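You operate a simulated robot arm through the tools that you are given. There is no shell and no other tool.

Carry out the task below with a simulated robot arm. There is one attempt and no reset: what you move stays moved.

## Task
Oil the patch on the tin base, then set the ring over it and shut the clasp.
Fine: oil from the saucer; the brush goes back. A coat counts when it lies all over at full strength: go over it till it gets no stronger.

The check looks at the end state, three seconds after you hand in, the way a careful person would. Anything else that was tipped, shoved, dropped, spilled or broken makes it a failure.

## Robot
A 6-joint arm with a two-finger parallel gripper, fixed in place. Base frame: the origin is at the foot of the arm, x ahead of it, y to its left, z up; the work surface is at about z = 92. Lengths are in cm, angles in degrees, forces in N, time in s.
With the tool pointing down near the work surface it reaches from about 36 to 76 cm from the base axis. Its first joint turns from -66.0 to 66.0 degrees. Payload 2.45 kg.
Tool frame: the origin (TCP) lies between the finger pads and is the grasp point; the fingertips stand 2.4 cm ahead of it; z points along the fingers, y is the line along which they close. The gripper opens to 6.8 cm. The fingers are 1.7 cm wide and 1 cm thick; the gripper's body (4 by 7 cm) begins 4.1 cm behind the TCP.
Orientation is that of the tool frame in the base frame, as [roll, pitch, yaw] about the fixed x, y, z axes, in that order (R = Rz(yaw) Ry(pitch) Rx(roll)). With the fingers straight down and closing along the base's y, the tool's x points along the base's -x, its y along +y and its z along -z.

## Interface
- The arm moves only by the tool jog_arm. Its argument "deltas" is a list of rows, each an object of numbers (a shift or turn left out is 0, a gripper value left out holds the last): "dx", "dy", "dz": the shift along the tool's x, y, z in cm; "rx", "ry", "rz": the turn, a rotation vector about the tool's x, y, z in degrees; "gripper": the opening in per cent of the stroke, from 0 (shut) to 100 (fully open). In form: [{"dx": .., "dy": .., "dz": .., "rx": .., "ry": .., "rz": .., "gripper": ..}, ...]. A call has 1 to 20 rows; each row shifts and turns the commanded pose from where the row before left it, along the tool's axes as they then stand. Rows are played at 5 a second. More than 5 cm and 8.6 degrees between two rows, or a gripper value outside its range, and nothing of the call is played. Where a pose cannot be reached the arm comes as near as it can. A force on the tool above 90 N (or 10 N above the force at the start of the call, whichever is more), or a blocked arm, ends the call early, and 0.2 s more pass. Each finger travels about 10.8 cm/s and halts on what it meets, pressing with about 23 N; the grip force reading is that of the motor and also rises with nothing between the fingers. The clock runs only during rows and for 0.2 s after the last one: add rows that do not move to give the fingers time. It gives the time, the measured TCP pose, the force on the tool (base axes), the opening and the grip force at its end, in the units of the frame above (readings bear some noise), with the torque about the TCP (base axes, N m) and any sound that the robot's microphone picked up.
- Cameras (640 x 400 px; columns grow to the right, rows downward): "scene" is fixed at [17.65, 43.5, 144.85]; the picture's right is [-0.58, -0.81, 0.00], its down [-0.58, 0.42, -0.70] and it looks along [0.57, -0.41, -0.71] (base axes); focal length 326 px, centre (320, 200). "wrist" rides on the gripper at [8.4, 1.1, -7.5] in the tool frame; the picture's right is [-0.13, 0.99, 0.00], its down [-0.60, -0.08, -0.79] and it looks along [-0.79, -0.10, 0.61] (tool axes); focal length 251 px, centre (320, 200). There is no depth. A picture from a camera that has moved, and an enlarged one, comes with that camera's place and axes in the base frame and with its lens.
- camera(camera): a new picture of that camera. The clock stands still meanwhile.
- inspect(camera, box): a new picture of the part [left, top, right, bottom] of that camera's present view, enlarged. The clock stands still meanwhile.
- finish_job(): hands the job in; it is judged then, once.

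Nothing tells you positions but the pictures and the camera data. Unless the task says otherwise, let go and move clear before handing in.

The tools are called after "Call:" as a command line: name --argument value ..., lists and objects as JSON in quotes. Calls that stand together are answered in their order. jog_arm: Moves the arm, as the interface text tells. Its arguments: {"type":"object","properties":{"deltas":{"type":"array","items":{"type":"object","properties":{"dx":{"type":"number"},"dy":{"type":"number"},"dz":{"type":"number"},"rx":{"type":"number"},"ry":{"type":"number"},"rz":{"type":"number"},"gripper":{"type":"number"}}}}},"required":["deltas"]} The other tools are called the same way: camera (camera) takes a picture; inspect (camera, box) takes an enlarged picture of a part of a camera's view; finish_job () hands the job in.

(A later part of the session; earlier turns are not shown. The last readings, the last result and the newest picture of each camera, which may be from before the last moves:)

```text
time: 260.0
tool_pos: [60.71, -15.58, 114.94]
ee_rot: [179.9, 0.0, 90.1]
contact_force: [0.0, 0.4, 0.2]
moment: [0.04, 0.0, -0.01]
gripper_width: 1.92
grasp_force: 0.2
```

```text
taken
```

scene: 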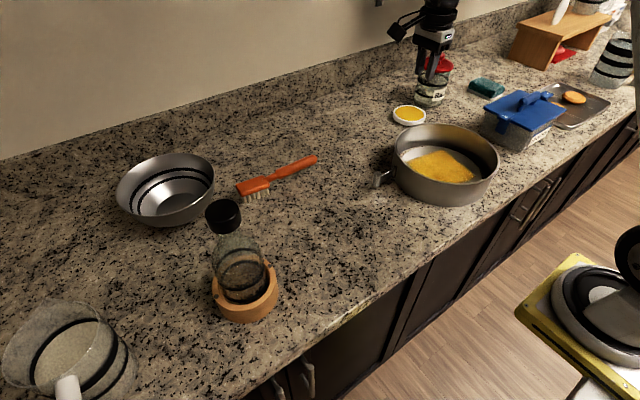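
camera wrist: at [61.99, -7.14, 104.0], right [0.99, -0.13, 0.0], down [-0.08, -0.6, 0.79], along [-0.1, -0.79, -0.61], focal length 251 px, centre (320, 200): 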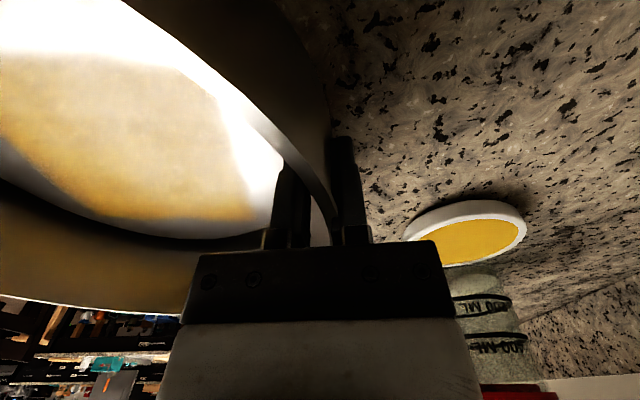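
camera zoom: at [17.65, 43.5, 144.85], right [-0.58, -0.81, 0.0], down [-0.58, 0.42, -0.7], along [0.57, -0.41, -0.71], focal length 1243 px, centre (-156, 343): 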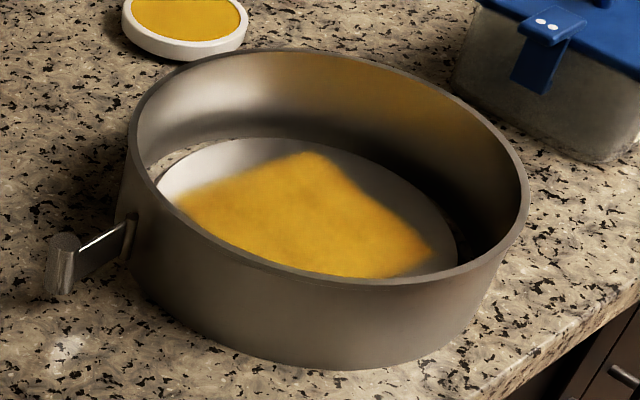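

The ring surrounds the oiled base. Now the clasp: I'll look at the lever closely to see which way it shuts.

Call:
inspect --camera "scene" --box '[360, 150, 430, 200]'

Call:
camera --camera "wrist"

```text
8.00 times, centred on (395, 175) of scene
camera zoom: at [17.65, 43.5, 144.85], right [-0.58, -0.81, 0.0], down [-0.58, 0.42, -0.7], along [0.57, -0.41, -0.71], focal length 2611 px, centre (-280, 400)
```

zoom: 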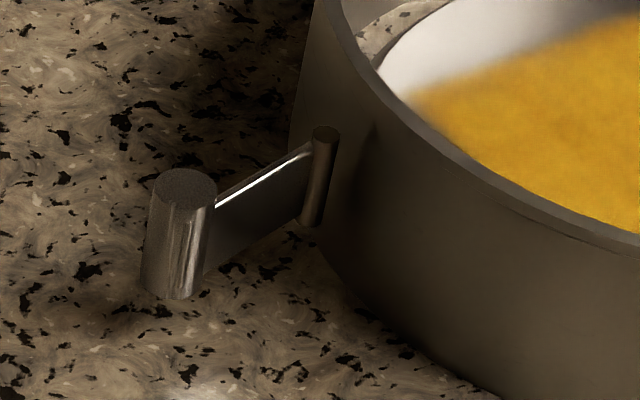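

```text
taken
camera wrist: at [61.83, -7.25, 122.35], right [0.99, -0.13, 0.0], down [-0.08, -0.6, 0.79], along [-0.1, -0.79, -0.61], focal length 251 px, centre (320, 200)
```

wrist: 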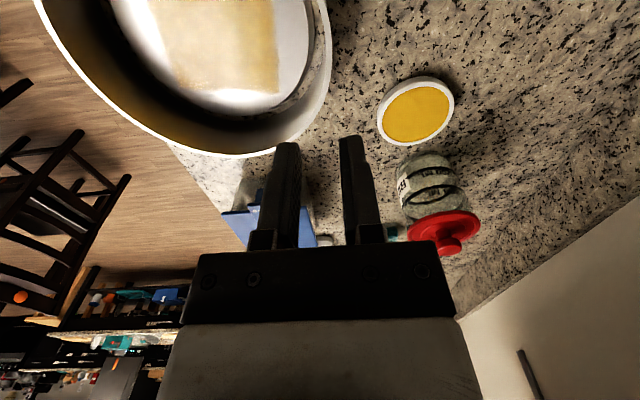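

Call:
jog_arm --deltas '[{"dy": -2, "dx": 3.5}, {"dy": -2, "dx": 4}, {"dy": -2, "dx": 4}, {"dx": 4}, {"dx": 3}, {}]'

Call:
camera --camera "wrist"

Call:
inspect --camera "wrist" --box '[220, 50, 380, 160]'

```text
time: 261.4
tool_pos: [54.85, 2.91, 115.13]
ee_rot: [180.0, 0.0, 90.0]
contact_force: [0.2, 0.3, -0.3]
moment: [-0.03, 0.04, 0.03]
gripper_width: 1.9
grasp_force: 0.1
```

```text
taken
camera wrist: at [55.95, 11.3, 122.67], right [0.99, -0.13, 0.0], down [-0.08, -0.6, 0.79], along [-0.1, -0.79, -0.61], focal length 251 px, centre (320, 200)
```

wrist: 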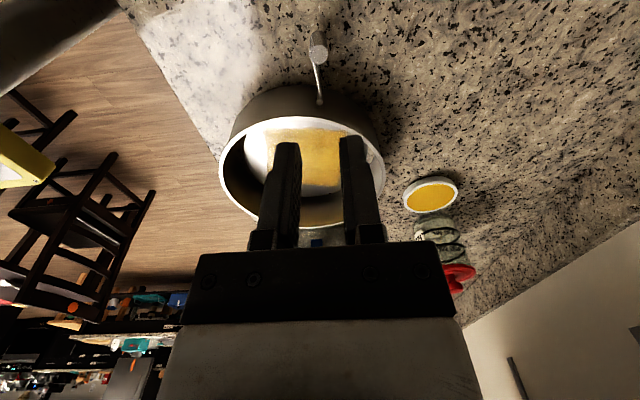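

```text
3.64 times, centred on (300, 105) of wrist
camera zoom: at [55.95, 11.3, 122.67], right [0.99, -0.13, 0.0], down [-0.08, -0.6, 0.79], along [-0.1, -0.79, -0.61], focal length 914 px, centre (393, 546)
```

zoom: 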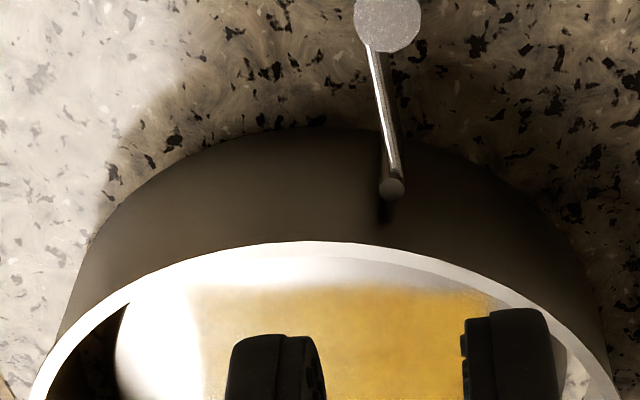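

No catch is visible either side, but the lever leans slightly toward -x (about 80° from that tangent), so I'll try shutting it that way. I close the fingers as a pusher and come down on the +x side of the knob.

Call:
jog_arm --deltas '[{"gripper": 0}, {"dx": -1.1, "dy": 1.3}, {"dx": -1.1, "dy": 1.3}, {}, {"dz": 4}, {"dz": 4}, {"dz": 3}, {}]'

Call:
inspect --camera "scene" --box '[350, 130, 430, 200]'

```text
time: 263.2
tool_pos: [57.47, 0.69, 104.2]
ee_rot: [179.9, 0.0, 90.1]
contact_force: [-0.7, 0.2, 0.0]
moment: [0.0, -0.03, -0.01]
gripper_width: 0.02
grasp_force: 23.1
```

```text
5.71 times, centred on (390, 165) of scene
camera zoom: at [17.65, 43.5, 144.85], right [-0.58, -0.81, 0.0], down [-0.58, 0.42, -0.7], along [0.57, -0.41, -0.71], focal length 1865 px, centre (-80, 400)
```

zoom: 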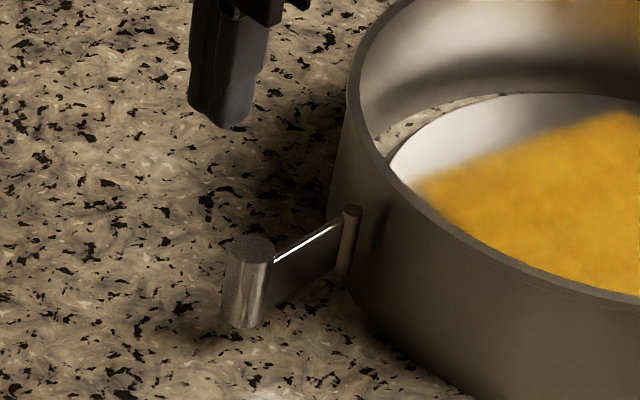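

Call:
jog_arm --deltas '[{"dz": 2.5}, {"dz": 2.5}, {"dz": 1.5}, {"dz": 0.8}, {}]'

Call:
inspect --camera "scene" --box '[350, 130, 430, 200]'

Call:
camera --camera "wrist"

```text
time: 264.4
tool_pos: [57.39, 0.76, 96.96]
ee_rot: [179.8, 0.0, 90.1]
contact_force: [-0.8, -0.2, 0.5]
moment: [0.0, -0.01, 0.02]
gripper_width: 0.0
grasp_force: 23.2
```

```text
5.71 times, centred on (390, 165) of scene
camera zoom: at [17.65, 43.5, 144.85], right [-0.58, -0.81, 0.0], down [-0.58, 0.42, -0.7], along [0.57, -0.41, -0.71], focal length 1865 px, centre (-80, 400)
```

zoom: 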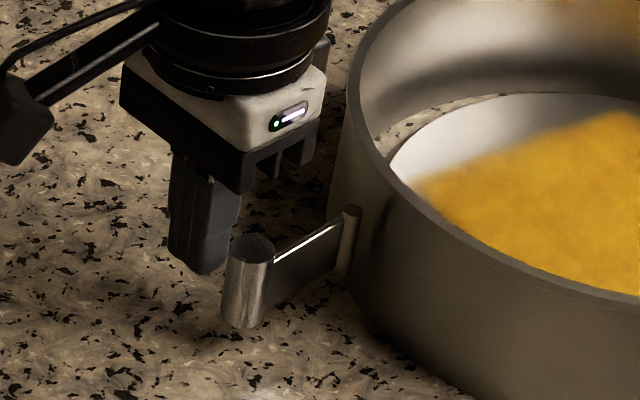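

```text
taken
camera wrist: at [58.55, 9.19, 104.34], right [0.99, -0.13, 0.0], down [-0.08, -0.6, 0.79], along [-0.1, -0.79, -0.61], focal length 251 px, centre (320, 200)
```

wrist: 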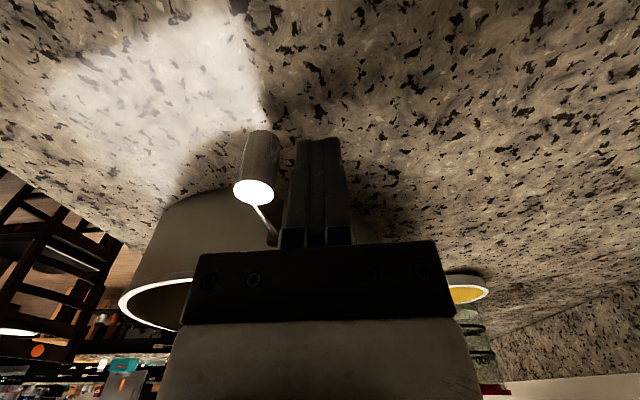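

The pusher stands just beside the knob. I push toward -x in small steps, watching force and lever.

Call:
jog_arm --deltas '[{"dy": -0.25}, {"dy": -0.25}, {"dy": -0.2}, {}]'

Call:
jog_arm --deltas '[{"dy": -0.2}, {"dy": -0.2}, {}]'

Call:
camera --camera "wrist"

Call:
inspect --camera "scene" --box '[350, 130, 430, 200]'

```text
time: 265.4
tool_pos: [56.78, 0.77, 96.7]
ee_rot: [179.9, 0.0, 90.2]
contact_force: [-1.0, -0.6, 0.5]
moment: [0.01, -0.03, -0.01]
gripper_width: 0.01
grasp_force: 23.0
```

```text
time: 266.2
tool_pos: [56.4, 0.78, 96.64]
ee_rot: [179.9, 0.0, 90.2]
contact_force: [0.3, 0.4, 0.2]
moment: [0.02, 0.03, 0.01]
gripper_width: 0.0
grasp_force: 22.9
```

```text
taken
camera wrist: at [57.48, 9.2, 104.18], right [0.99, -0.13, 0.0], down [-0.08, -0.6, 0.79], along [-0.1, -0.79, -0.61], focal length 251 px, centre (320, 200)
```

wrist: 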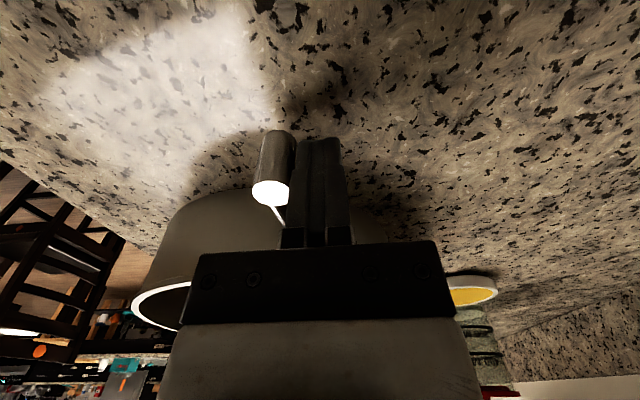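

```text
5.71 times, centred on (390, 165) of scene
camera zoom: at [17.65, 43.5, 144.85], right [-0.58, -0.81, 0.0], down [-0.58, 0.42, -0.7], along [0.57, -0.41, -0.71], focal length 1865 px, centre (-80, 400)
```

zoom: 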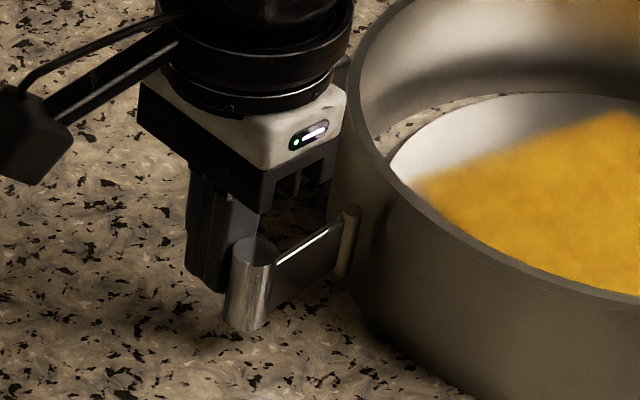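

Call:
jog_arm --deltas '[{"dy": -0.2}, {"dy": -0.2}, {}]'

Call:
inspect --camera "scene" --box '[350, 130, 430, 200]'

```text
time: 267.0
tool_pos: [56.01, 0.82, 96.71]
ee_rot: [179.9, 0.0, 90.1]
contact_force: [0.2, 1.0, -0.4]
moment: [-0.04, 0.01, 0.0]
gripper_width: 0.0
grasp_force: 22.9
```

```text
5.71 times, centred on (390, 165) of scene
camera zoom: at [17.65, 43.5, 144.85], right [-0.58, -0.81, 0.0], down [-0.58, 0.42, -0.7], along [0.57, -0.41, -0.71], focal length 1865 px, centre (-80, 400)
```

zoom: 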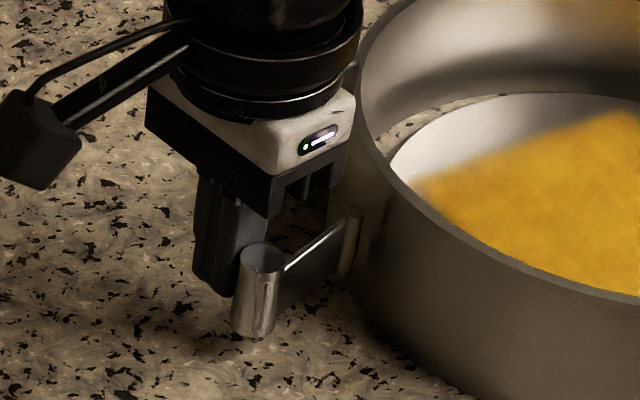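

The lever is turning with hardly any force and the ring stays put. Continue pushing.

Call:
jog_arm --deltas '[{"dy": -0.3}, {"dy": -0.3}, {"dy": -0.3}, {"dy": -0.3}, {}]'

Call:
inspect --camera "scene" --box '[350, 130, 430, 200]'

```text
time: 268.2
tool_pos: [54.86, 0.7, 96.63]
ee_rot: [179.9, 0.1, 90.1]
contact_force: [-0.5, -0.1, -0.1]
moment: [0.02, 0.0, 0.0]
gripper_width: 0.01
grasp_force: 22.9
```

```text
5.71 times, centred on (390, 165) of scene
camera zoom: at [17.65, 43.5, 144.85], right [-0.58, -0.81, 0.0], down [-0.58, 0.42, -0.7], along [0.57, -0.41, -0.71], focal length 1865 px, centre (-80, 400)
```

zoom: 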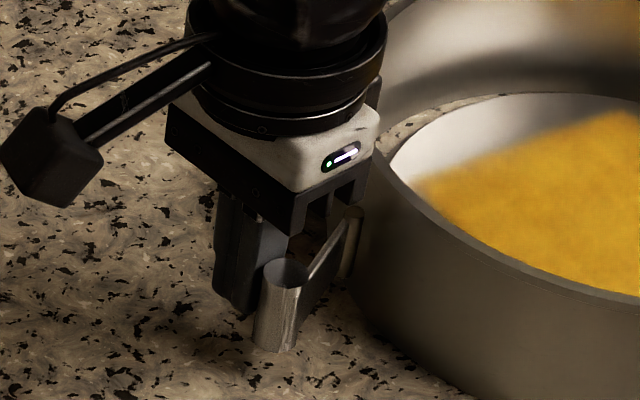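

Call:
jog_arm --deltas '[{"dy": -0.3}, {"dy": -0.3}, {"dy": -0.3, "dx": -0.1}, {"dy": -0.3, "dx": -0.1}, {"dy": -0.3, "dx": -0.1}, {}]'

Call:
inspect --camera "scene" --box '[350, 130, 430, 200]'

Call:
camera --camera "wrist"

```text
time: 269.6
tool_pos: [53.2, 0.39, 96.72]
ee_rot: [179.9, 0.0, 90.1]
contact_force: [0.1, -0.6, -0.1]
moment: [0.01, 0.02, 0.0]
gripper_width: 0.03
grasp_force: 22.9
```

```text
5.71 times, centred on (390, 165) of scene
camera zoom: at [17.65, 43.5, 144.85], right [-0.58, -0.81, 0.0], down [-0.58, 0.42, -0.7], along [0.57, -0.41, -0.71], focal length 1865 px, centre (-80, 400)
```

zoom: 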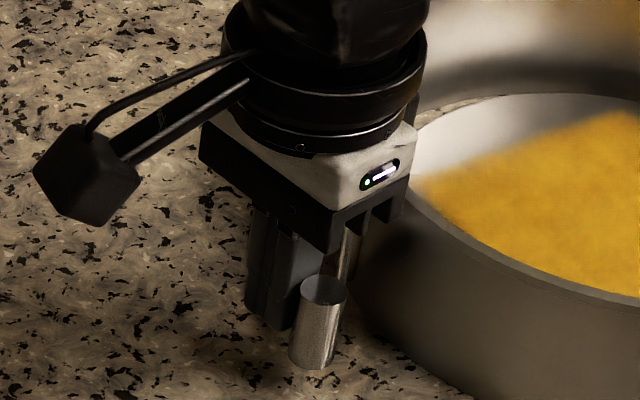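

```text
taken
camera wrist: at [54.34, 8.83, 104.26], right [0.99, -0.13, 0.0], down [-0.08, -0.6, 0.79], along [-0.1, -0.79, -0.61], focal length 251 px, centre (320, 200)
```

wrist: 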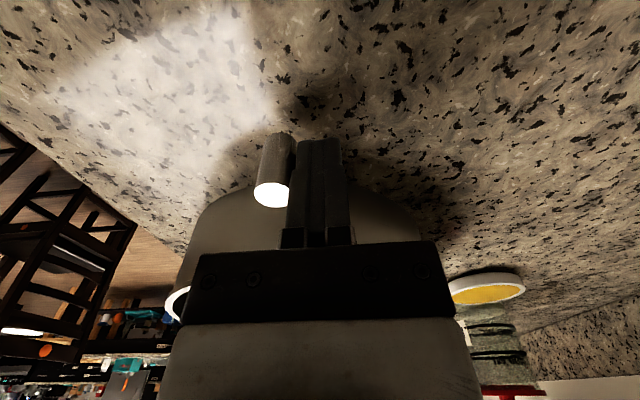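

The lever is about halfway round. I back off, go over the knob to its outer (+y) side, and push it in against the ring.

Call:
jog_arm --deltas '[{"dy": 0.4}, {"dz": -2.5}, {"dz": -3}, {"dy": -1.5, "dx": 1.2}, {"dy": -1.5, "dx": 1.2}, {"dz": 2.5}, {"dz": 2.8}, {}]'

Call:
inspect --camera "scene" --box '[350, 130, 430, 200]'

Call:
camera --camera "wrist"

```text
time: 271.4
tool_pos: [50.59, 2.91, 96.88]
ee_rot: [179.9, 0.1, 90.0]
contact_force: [-0.9, 1.0, -0.7]
moment: [-0.02, 0.0, 0.01]
gripper_width: 0.0
grasp_force: 22.3
```

```text
5.71 times, centred on (390, 165) of scene
camera zoom: at [17.65, 43.5, 144.85], right [-0.58, -0.81, 0.0], down [-0.58, 0.42, -0.7], along [0.57, -0.41, -0.71], focal length 1865 px, centre (-80, 400)
```

zoom: 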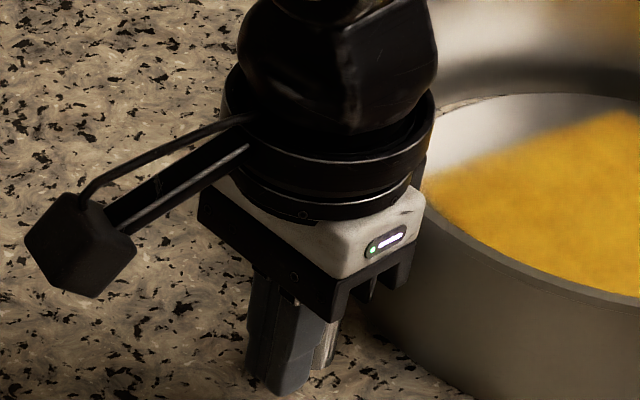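

```text
taken
camera wrist: at [51.68, 11.26, 104.27], right [0.99, -0.13, 0.0], down [-0.08, -0.6, 0.79], along [-0.1, -0.79, -0.61], focal length 251 px, centre (320, 200)
```

wrist: 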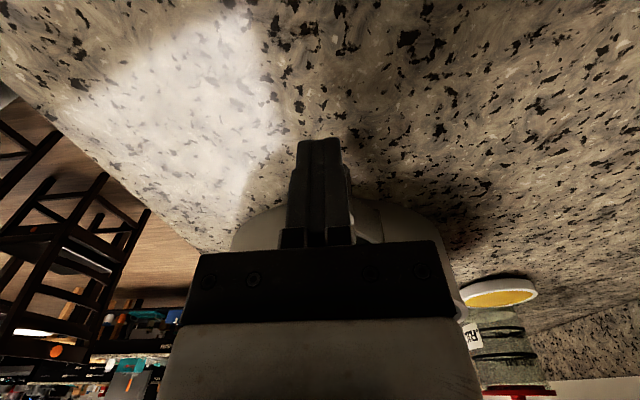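

Call:
jog_arm --deltas '[{"dx": -0.4}, {"dx": -0.4}, {"dx": -0.4}, {"dx": -0.3}, {"dx": -0.3}, {}]'

Call:
inspect --camera "scene" --box '[350, 130, 430, 200]'

```text
time: 272.8
tool_pos: [50.56, 1.11, 97.08]
ee_rot: [179.9, 0.0, 90.1]
contact_force: [-2.2, 0.9, 0.6]
moment: [-0.01, -0.02, -0.02]
gripper_width: 0.01
grasp_force: 22.9
```

```text
5.71 times, centred on (390, 165) of scene
camera zoom: at [17.65, 43.51, 144.84], right [-0.58, -0.81, 0.0], down [-0.58, 0.42, -0.7], along [0.57, -0.41, -0.71], focal length 1865 px, centre (-80, 400)
```

zoom: 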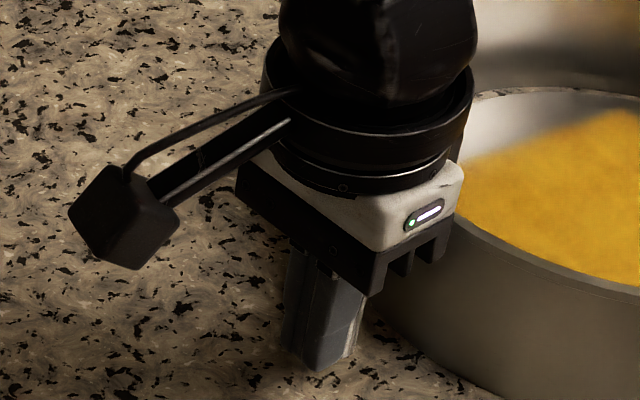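

The contact is off-centre (pushing on the wrong side of the knob). I back off and look.

Call:
jog_arm --deltas '[{"dx": 0.5}, {"dx": 1}, {"dx": 1.5}, {"dz": -3}, {"dz": -3}, {}]'

Call:
inspect --camera "scene" --box '[350, 130, 430, 200]'

Call:
camera --camera "wrist"

```text
time: 274.2
tool_pos: [50.7, 4.07, 103.19]
ee_rot: [179.9, -0.1, 90.0]
contact_force: [-0.1, -0.1, -0.8]
moment: [0.0, -0.01, 0.0]
gripper_width: 0.0
grasp_force: 23.2
```

```text
5.71 times, centred on (390, 165) of scene
camera zoom: at [17.65, 43.5, 144.85], right [-0.58, -0.81, 0.0], down [-0.58, 0.42, -0.7], along [0.57, -0.41, -0.71], focal length 1865 px, centre (-80, 400)
```

zoom: 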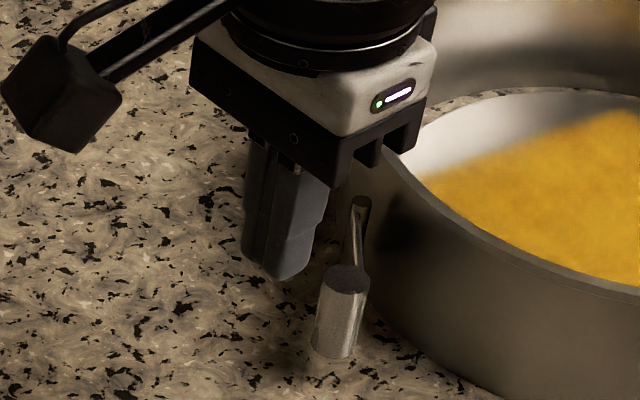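

```text
taken
camera wrist: at [51.8, 12.42, 110.68], right [0.99, -0.13, 0.0], down [-0.08, -0.6, 0.79], along [-0.1, -0.79, -0.61], focal length 251 px, centre (320, 200)
```

wrist: 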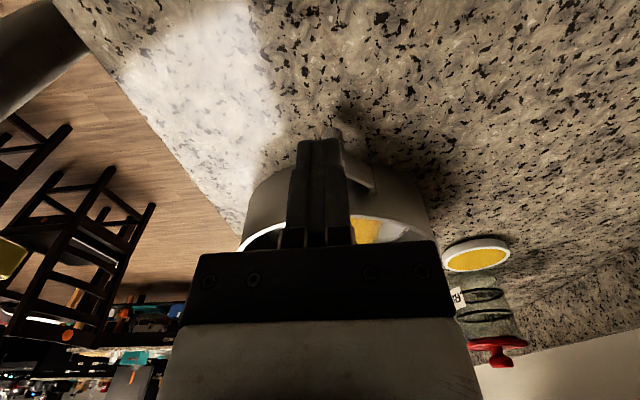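

Call:
inspect --camera "scene" --box '[380, 110, 510, 215]'

```text
3.81 times, centred on (445, 162) of scene
camera zoom: at [17.65, 43.5, 144.85], right [-0.58, -0.81, 0.0], down [-0.58, 0.42, -0.7], along [0.57, -0.41, -0.71], focal length 1243 px, centre (-156, 343)
```

zoom: 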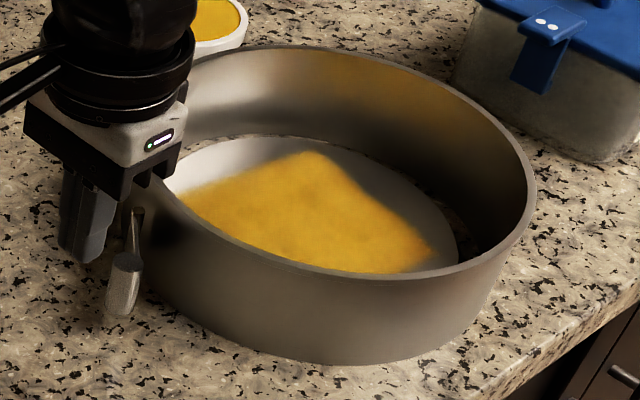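

The ring slid about half a centimetre (still around the base); pushing flat along -y mostly compressed the lever. Better: turn the pusher so it pushes squarely across the lever, and follow the lever's arc about its hinge.

Call:
jog_arm --deltas '[{"rz": -8}, {"rz": -8}, {"rz": -8}, {"rz": -8}, {"rz": -5}, {"dx": -2}, {"dx": -2.03}, {}]'

Call:
camera --camera "wrist"

Call:
inspect --camera "scene" --box '[350, 130, 430, 200]'

```text
time: 276.0
tool_pos: [53.22, 0.89, 102.88]
ee_rot: [179.9, -0.1, 127.1]
contact_force: [0.6, -0.6, -0.4]
moment: [0.02, -0.02, -0.02]
gripper_width: 0.02
grasp_force: 23.2
```

```text
taken
camera wrist: at [48.94, 8.32, 110.34], right [0.87, 0.49, 0.0], down [0.3, -0.53, 0.79], along [0.39, -0.69, -0.61], focal length 251 px, centre (320, 200)
```

wrist: 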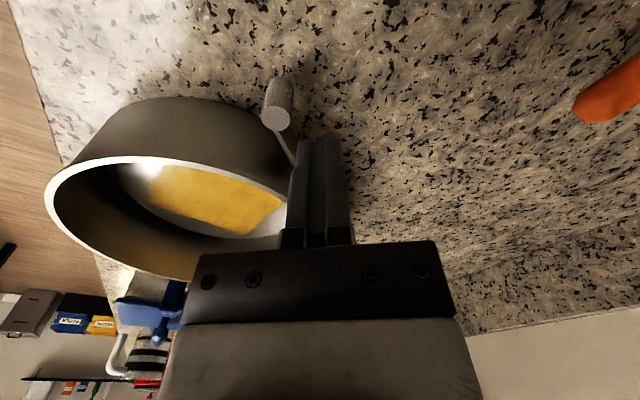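

```text
5.71 times, centred on (390, 165) of scene
camera zoom: at [17.65, 43.5, 144.85], right [-0.58, -0.81, 0.0], down [-0.58, 0.42, -0.7], along [0.57, -0.41, -0.71], focal length 1865 px, centre (-80, 400)
```

zoom: 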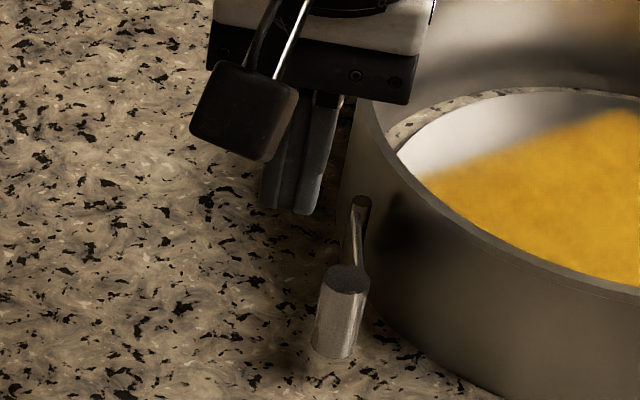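

Call:
inspect --camera "wrist" --box '[240, 60, 360, 180]'

```text
3.33 times, centred on (300, 120) of wrist
camera zoom: at [48.94, 8.32, 110.34], right [0.87, 0.49, 0.0], down [0.3, -0.53, 0.79], along [0.39, -0.69, -0.61], focal length 838 px, centre (387, 467)
```

zoom: 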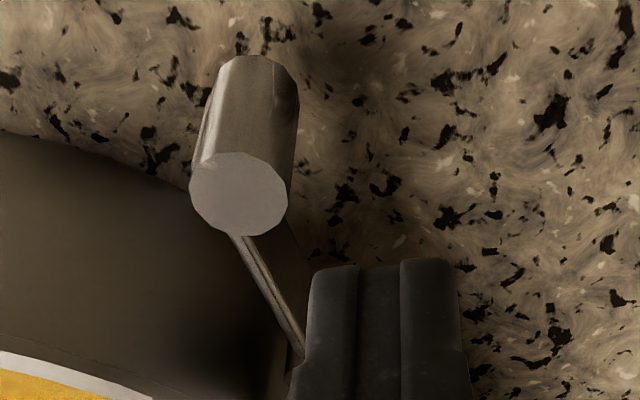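

Call:
jog_arm --deltas '[{"dz": 2.5}, {"dz": 2.5}, {"dz": 1}, {}]'

Call:
jog_arm --deltas '[{"dy": -0.3}, {"dy": -0.2}, {}]'

Call:
camera --camera "wrist"

Call:
inspect --camera "scene" --box '[350, 130, 430, 200]'

```text
time: 277.0
tool_pos: [53.2, 1.03, 96.88]
ee_rot: [179.9, 0.1, 127.1]
contact_force: [0.2, 0.5, 0.1]
moment: [-0.01, 0.05, 0.03]
gripper_width: 0.03
grasp_force: 22.4
```

```text
time: 277.8
tool_pos: [52.82, 0.65, 96.87]
ee_rot: [179.9, 0.1, 127.0]
contact_force: [0.4, 0.6, 0.1]
moment: [0.01, 0.0, -0.01]
gripper_width: 0.01
grasp_force: 22.9
```

```text
taken
camera wrist: at [48.52, 7.97, 104.39], right [0.87, 0.49, 0.0], down [0.3, -0.53, 0.79], along [0.39, -0.69, -0.61], focal length 251 px, centre (320, 200)
```

wrist: 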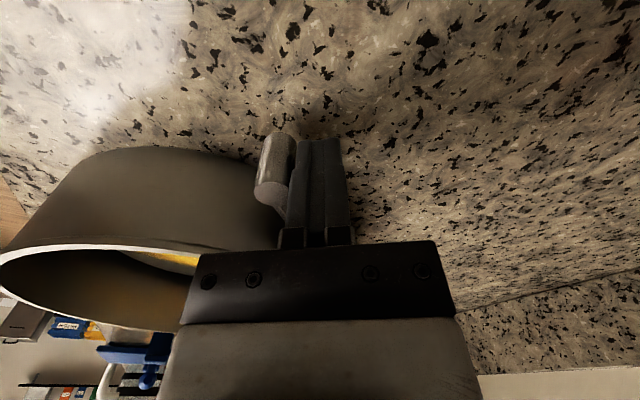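

```text
5.71 times, centred on (390, 165) of scene
camera zoom: at [17.65, 43.5, 144.85], right [-0.58, -0.81, 0.0], down [-0.58, 0.42, -0.7], along [0.57, -0.41, -0.71], focal length 1865 px, centre (-80, 400)
```

zoom: 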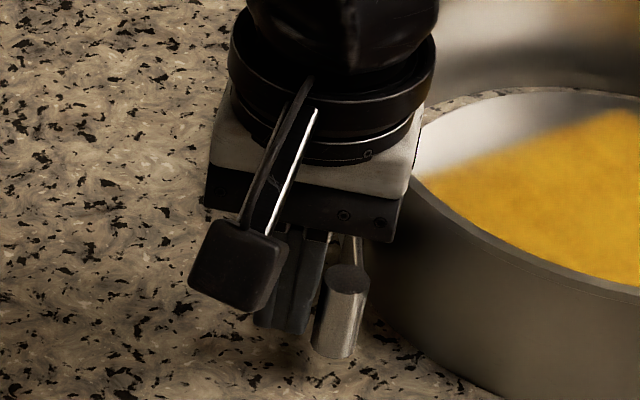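

Pusher is against the knob, square to the lever. Now follow the arc in 4° steps.

Call:
jog_arm --deltas '[{"dx": 0.118, "dy": -0.325, "rz": -4}, {"dx": 0.118, "dy": -0.325, "rz": -4}, {"dx": 0.118, "dy": -0.325, "rz": -4}, {}]'

Call:
inspect --camera "scene" --box '[350, 130, 430, 200]'

Call:
camera --camera "wrist"

```text
time: 278.8
tool_pos: [51.75, 0.31, 96.94]
ee_rot: [179.9, 0.1, 139.1]
contact_force: [0.2, -0.3, 0.2]
moment: [-0.04, 0.03, 0.0]
gripper_width: 0.0
grasp_force: 22.8
```

```text
5.71 times, centred on (390, 165) of scene
camera zoom: at [17.65, 43.5, 144.85], right [-0.58, -0.81, 0.0], down [-0.58, 0.42, -0.7], along [0.57, -0.41, -0.71], focal length 1865 px, centre (-80, 400)
```

zoom: 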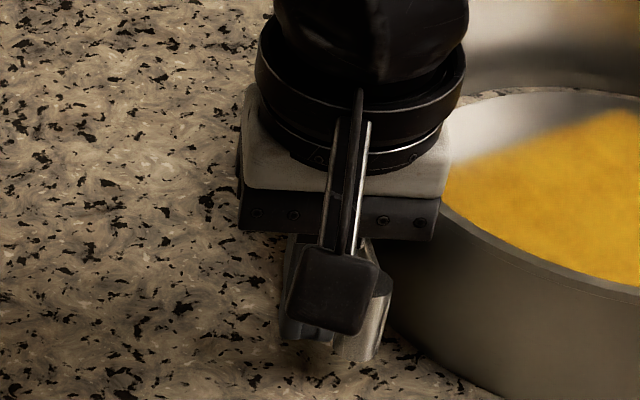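

```text
taken
camera wrist: at [46.11, 6.54, 104.42], right [0.75, 0.67, 0.0], down [0.4, -0.45, 0.79], along [0.53, -0.59, -0.61], focal length 251 px, centre (320, 200)
```

wrist: 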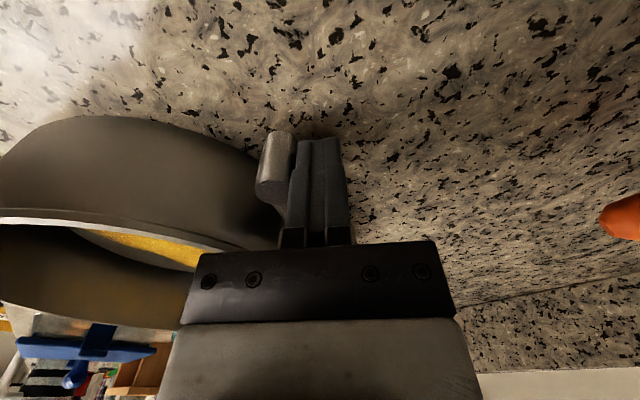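

Moving freely. Continue along the arc.

Call:
jog_arm --deltas '[{"dx": 0.118, "dy": -0.325, "rz": -4}, {"dx": 0.118, "dy": -0.325, "rz": -4}, {"dx": 0.118, "dy": -0.325, "rz": -4}, {}]'

Call:
camera --camera "wrist"

Call:
inspect --camera "scene" --box '[350, 110, 510, 215]'

```text
time: 279.8
tool_pos: [50.84, -0.27, 96.93]
ee_rot: [-180.0, 0.0, 151.1]
contact_force: [0.2, 1.1, -0.5]
moment: [0.01, -0.03, 0.02]
gripper_width: 0.02
grasp_force: 22.7
```

```text
taken
camera wrist: at [44.02, 4.64, 104.39], right [0.59, 0.81, 0.0], down [0.49, -0.36, 0.79], along [0.64, -0.47, -0.61], focal length 251 px, centre (320, 200)
```

wrist: 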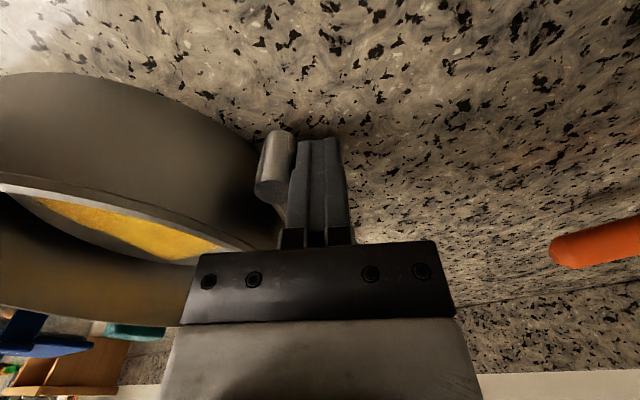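

```text
3.81 times, centred on (430, 162) of scene
camera zoom: at [17.65, 43.5, 144.85], right [-0.58, -0.81, 0.0], down [-0.58, 0.42, -0.7], along [0.57, -0.41, -0.71], focal length 1243 px, centre (-99, 343)
```

zoom: 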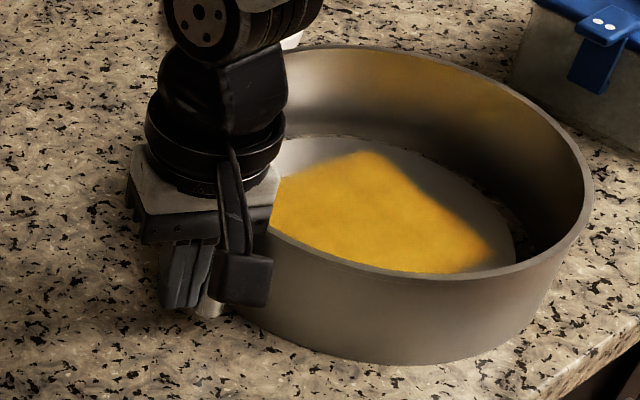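

Call:
jog_arm --deltas '[{"dx": 0.118, "dy": -0.325, "rz": -4}, {"dx": 0.118, "dy": -0.325, "rz": -4}, {}]'

Call:
jog_arm --deltas '[{"dx": 0.06, "dy": -0.16, "rz": -2}, {}]'

Call:
camera --camera "wrist"

Call:
inspect --camera "scene" --box '[350, 110, 510, 215]'

```text
time: 280.6
tool_pos: [50.47, -0.92, 97.02]
ee_rot: [180.0, 0.2, 159.1]
contact_force: [0.4, 0.6, -0.8]
moment: [-0.02, -0.03, 0.02]
gripper_width: 0.01
grasp_force: 23.0
```

```text
time: 281.2
tool_pos: [50.22, -1.01, 96.94]
ee_rot: [180.0, 0.1, 161.1]
contact_force: [0.2, 0.3, 0.8]
moment: [0.0, 0.03, -0.01]
gripper_width: 0.0
grasp_force: 22.9
```

```text
taken
camera wrist: at [42.65, 2.75, 104.44], right [0.44, 0.9, 0.0], down [0.54, -0.27, 0.79], along [0.71, -0.35, -0.61], focal length 251 px, centre (320, 200)
```

wrist: 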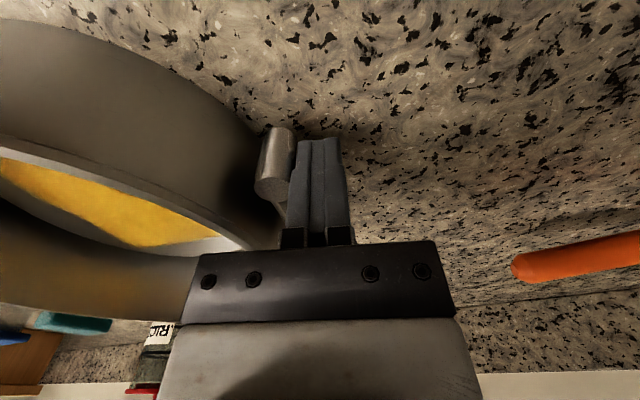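

```text
3.81 times, centred on (430, 162) of scene
camera zoom: at [17.65, 43.5, 144.85], right [-0.58, -0.81, 0.0], down [-0.58, 0.42, -0.7], along [0.57, -0.41, -0.71], focal length 1243 px, centre (-99, 343)
```

zoom: 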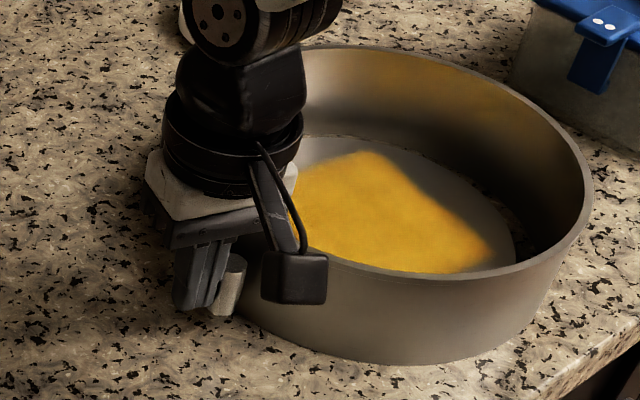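

Call:
jog_arm --deltas '[{"dx": 0.06, "dy": -0.16, "rz": -2}, {"dx": 0.06, "dy": -0.16, "rz": -2}, {}]'

Call:
jog_arm --deltas '[{"dx": 0.06, "dy": -0.16, "rz": -2}, {}]'

Call:
camera --camera "wrist"

Call:
inspect --camera "wrist" --box '[190, 90, 370, 260]'

```text
time: 282.0
tool_pos: [49.9, -1.25, 96.91]
ee_rot: [-180.0, 0.1, 165.1]
contact_force: [-0.5, 0.4, 0.5]
moment: [-0.01, 0.0, -0.01]
gripper_width: 0.0
grasp_force: 23.1
```

```text
time: 282.6
tool_pos: [49.86, -1.34, 96.91]
ee_rot: [180.0, 0.1, 167.1]
contact_force: [0.2, 4.0, 0.7]
moment: [-0.02, -0.03, 0.0]
gripper_width: 0.0
grasp_force: 23.1
```

```text
taken
camera wrist: at [42.0, 1.57, 104.4], right [0.35, 0.94, 0.0], down [0.57, -0.21, 0.79], along [0.74, -0.28, -0.61], focal length 251 px, centre (320, 200)
```

wrist: 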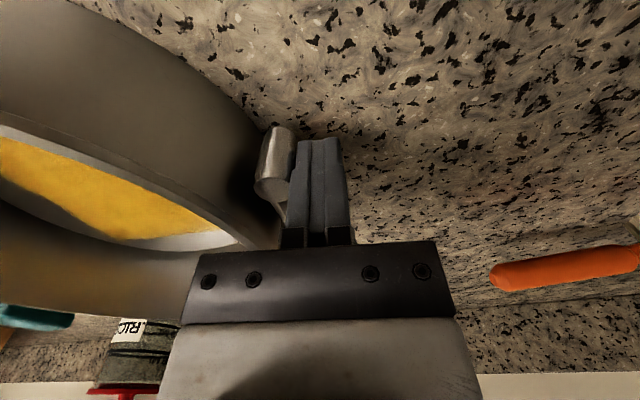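

```text
2.35 times, centred on (280, 175) of wrist
camera zoom: at [42.0, 1.57, 104.4], right [0.35, 0.94, 0.0], down [0.57, -0.21, 0.79], along [0.74, -0.28, -0.61], focal length 592 px, centre (414, 259)
```

zoom: 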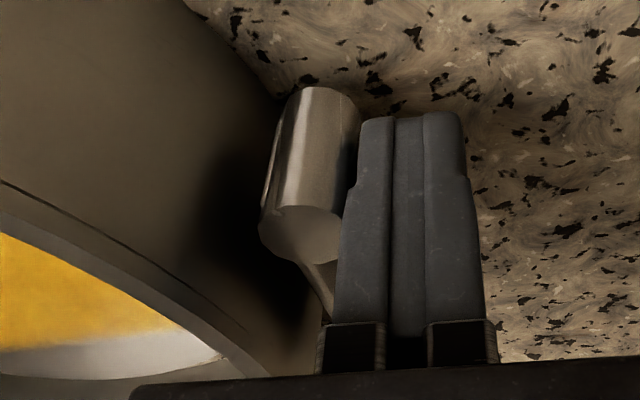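

Resistance of 4 N now: the lever has come to its stop against the ring. I'll back off and check that it stays shut.

Call:
jog_arm --deltas '[{"dy": 0.3}, {"dy": 0.7}, {"dy": 1.5}, {"dz": -3}, {"dz": -4}, {"dx": 3, "dz": -3}, {}]'

Call:
inspect --camera "scene" --box '[350, 110, 510, 215]'

Call:
camera --camera "wrist"

```text
time: 284.2
tool_pos: [47.69, 1.91, 106.63]
ee_rot: [180.0, 0.2, 167.2]
contact_force: [-0.4, -0.1, -0.5]
moment: [0.0, 0.0, 0.01]
gripper_width: 0.02
grasp_force: 22.8
```

```text
3.81 times, centred on (430, 162) of scene
camera zoom: at [17.65, 43.5, 144.85], right [-0.58, -0.81, 0.0], down [-0.58, 0.42, -0.7], along [0.57, -0.41, -0.71], focal length 1243 px, centre (-99, 343)
```

zoom: 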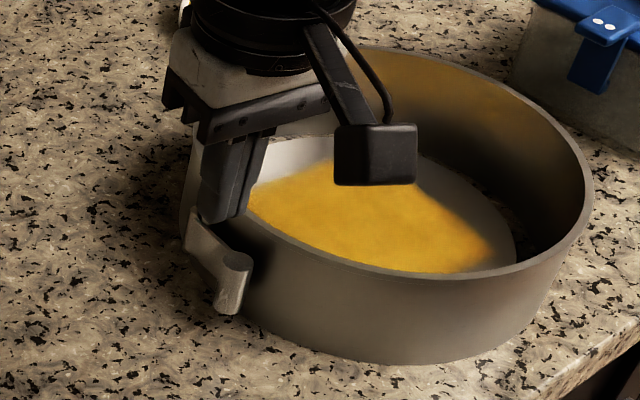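

```text
taken
camera wrist: at [39.71, 4.77, 114.25], right [0.35, 0.94, 0.0], down [0.57, -0.21, 0.79], along [0.74, -0.28, -0.61], focal length 251 px, centre (320, 200)
```

wrist: 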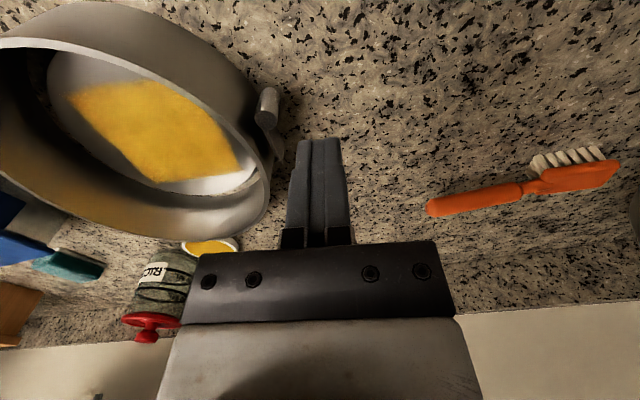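

The lever lies along the ring wall. I'll move the arm clear and inspect the clasp and the whole scene.

Call:
jog_arm --deltas '[{"dz": -4}, {"dz": -4}, {"dy": 4}, {"dy": 4}, {"dy": 4}, {}]'

Call:
camera --camera "scene"

Call:
inspect --camera "scene" --box '[370, 120, 510, 215]'

Call:
inspect --camera "scene" --box '[380, 150, 440, 200]'

Call:
camera --camera "wrist"

```text
time: 285.6
tool_pos: [50.26, 13.38, 114.9]
ee_rot: [180.0, 0.1, 167.1]
contact_force: [0.5, -0.2, 0.1]
moment: [-0.02, -0.01, 0.01]
gripper_width: 0.0
grasp_force: 23.0
```

```text
taken
```

scene: 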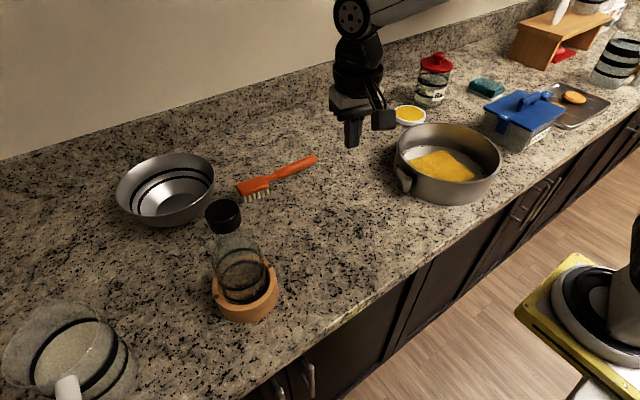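

```text
4.21 times, centred on (440, 168) of scene
camera zoom: at [17.65, 43.51, 144.85], right [-0.58, -0.81, 0.0], down [-0.58, 0.42, -0.7], along [0.57, -0.41, -0.71], focal length 1374 px, centre (-185, 337)
```

zoom: 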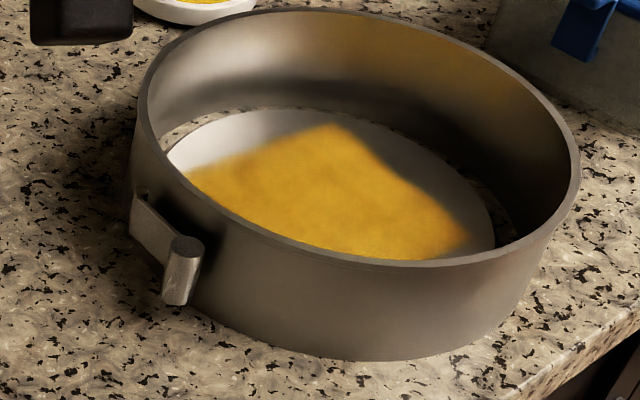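

```text
8.00 times, centred on (410, 175) of scene
camera zoom: at [17.65, 43.51, 144.85], right [-0.58, -0.81, 0.0], down [-0.58, 0.42, -0.7], along [0.57, -0.41, -0.71], focal length 2611 px, centre (-400, 400)
```

zoom: 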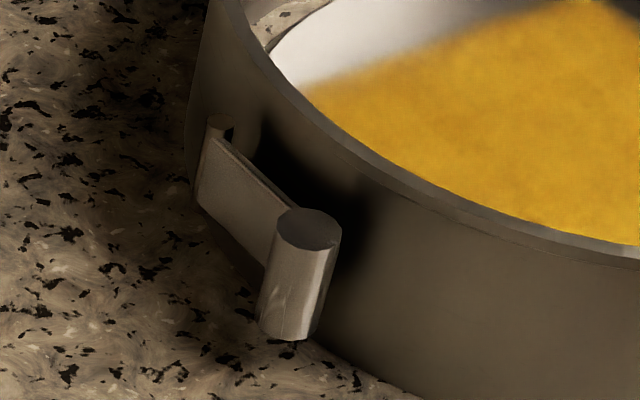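

```text
taken
camera wrist: at [42.31, 16.35, 122.34], right [0.35, 0.94, 0.0], down [0.57, -0.21, 0.79], along [0.74, -0.28, -0.61], focal length 251 px, centre (320, 200)
```

wrist: 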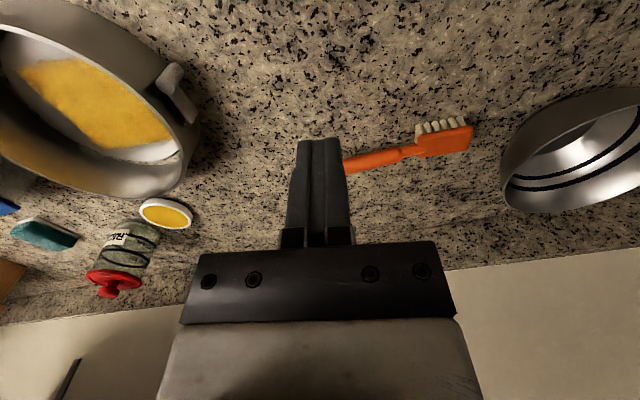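

The lever lies at about 166°, roughly along the ring wall. I want a top view to check whether a gap remains.

Call:
jog_arm --deltas '[{"dy": -3}, {"dy": -3}, {"ry": 8}, {"ry": 8}, {"ry": 8}, {"ry": 8}, {}]'

Call:
camera --camera "wrist"

Call:
inspect --camera "wrist" --box '[140, 60, 290, 180]'

```text
time: 287.2
tool_pos: [48.96, 7.68, 114.95]
ee_rot: [179.9, -32.0, 167.2]
contact_force: [-1.0, -0.5, -0.9]
moment: [0.02, -0.02, -0.01]
gripper_width: 0.0
grasp_force: 23.4
```

```text
taken
camera wrist: at [46.08, 9.38, 125.77], right [0.33, 0.94, -0.07], down [0.89, -0.29, 0.35], along [0.31, -0.18, -0.93], focal length 251 px, centre (320, 200)
```

wrist: 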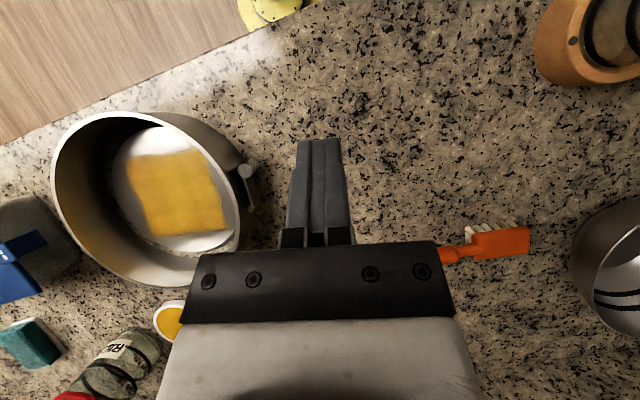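

```text
3.33 times, centred on (215, 120) of wrist
camera zoom: at [46.08, 9.38, 125.77], right [0.33, 0.94, -0.07], down [0.89, -0.29, 0.35], along [0.31, -0.18, -0.93], focal length 838 px, centre (670, 467)
```

zoom: 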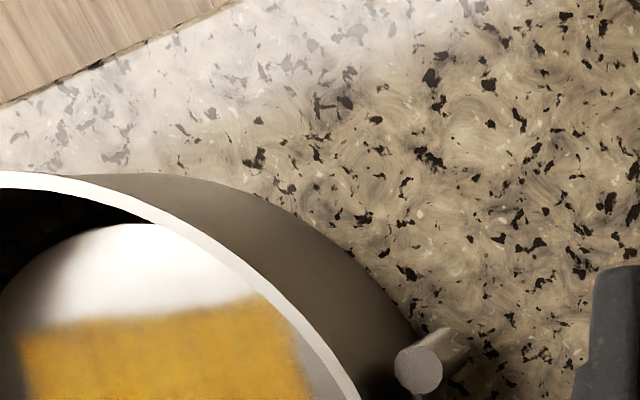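

Call:
inspect --camera "wrist" --box '[200, 130, 290, 230]'

```text
4.00 times, centred on (245, 180) of wrist
camera zoom: at [46.08, 9.38, 125.77], right [0.33, 0.94, -0.07], down [0.89, -0.29, 0.35], along [0.31, -0.18, -0.93], focal length 1006 px, centre (620, 280)
```

zoom: 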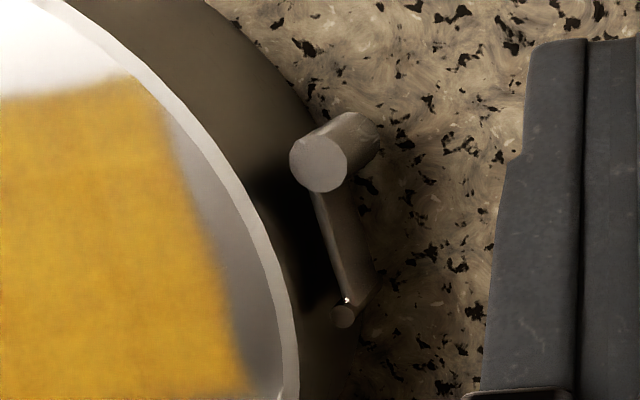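

No latch sound was reported and a small gap seems to remain between knob and wall. I'll squeeze the knob against the ring with the gripper itself (one finger inside the ring wall, one outside the knob), which puts no net load on the ring.

Call:
jog_arm --deltas '[{"ry": -8}, {"ry": -8}, {"ry": -8}, {"ry": -8}, {"rz": -6.4, "gripper": 80}, {"rz": -6.4}, {"dx": -0.5, "dy": -3.5}, {"dy": -4}, {"dy": -3.7}, {}]'

Call:
camera --camera "wrist"

```text
time: 289.4
tool_pos: [49.33, -3.45, 114.86]
ee_rot: [180.0, 0.0, 179.9]
contact_force: [-0.2, 0.1, -0.7]
moment: [0.01, -0.03, 0.01]
gripper_width: 5.44
grasp_force: 0.0
```

```text
taken
camera wrist: at [40.94, -2.57, 122.37], right [0.13, 0.99, 0.0], down [0.6, -0.08, 0.79], along [0.79, -0.1, -0.61], focal length 251 px, centre (320, 200)
```

wrist: 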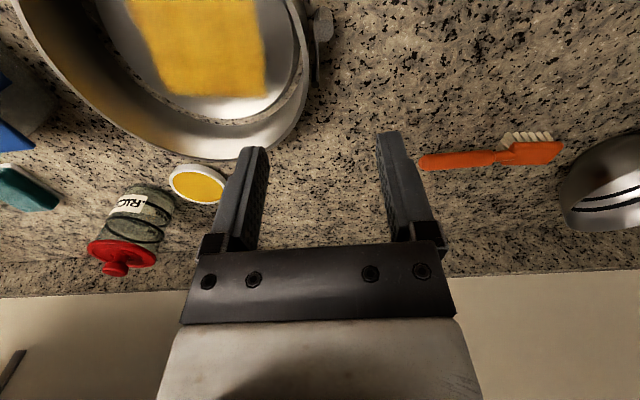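

Call:
inspect --camera "wrist" --box '[250, 0, 380, 110]'

```text
3.64 times, centred on (315, 55) of wrist
camera zoom: at [40.94, -2.57, 122.37], right [0.13, 0.99, 0.0], down [0.6, -0.08, 0.79], along [0.79, -0.1, -0.61], focal length 914 px, centre (338, 727)
```

zoom: 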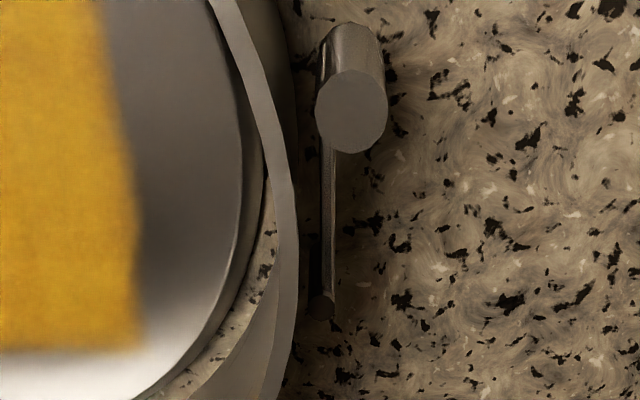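

A ~0.7 cm gap remains between knob and wall. I descend with one finger inside the ring and one outside the knob.

Call:
jog_arm --deltas '[{"dz": 4}, {"dz": 4}, {"dz": 3}, {}]'

Call:
camera --camera "wrist"

Call:
inspect --camera "scene" --box '[370, 120, 460, 200]'

```text
time: 290.4
tool_pos: [49.56, -3.75, 103.91]
ee_rot: [180.0, 0.1, 179.9]
contact_force: [-0.2, -0.2, 0.0]
moment: [0.0, 0.02, 0.0]
gripper_width: 5.41
grasp_force: 0.0
```

```text
taken
camera wrist: at [41.07, -2.58, 111.42], right [0.13, 0.99, 0.0], down [0.6, -0.08, 0.79], along [0.79, -0.1, -0.61], focal length 251 px, centre (320, 200)
```

wrist: 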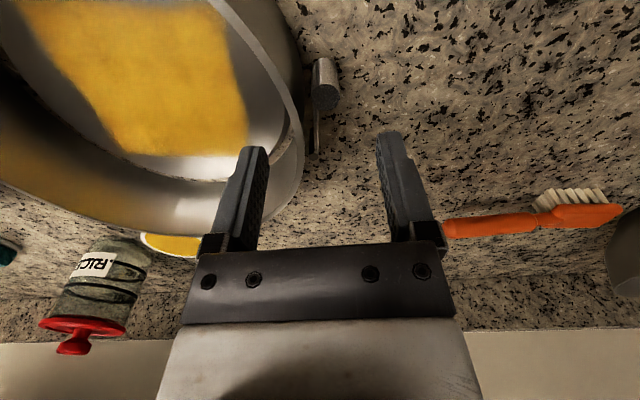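

```text
5.00 times, centred on (415, 160) of scene
camera zoom: at [17.65, 43.5, 144.85], right [-0.58, -0.81, 0.0], down [-0.58, 0.42, -0.7], along [0.57, -0.41, -0.71], focal length 1632 px, centre (-155, 400)
```

zoom: 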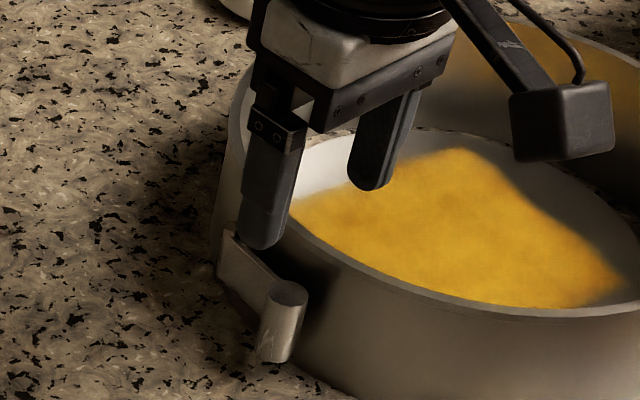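

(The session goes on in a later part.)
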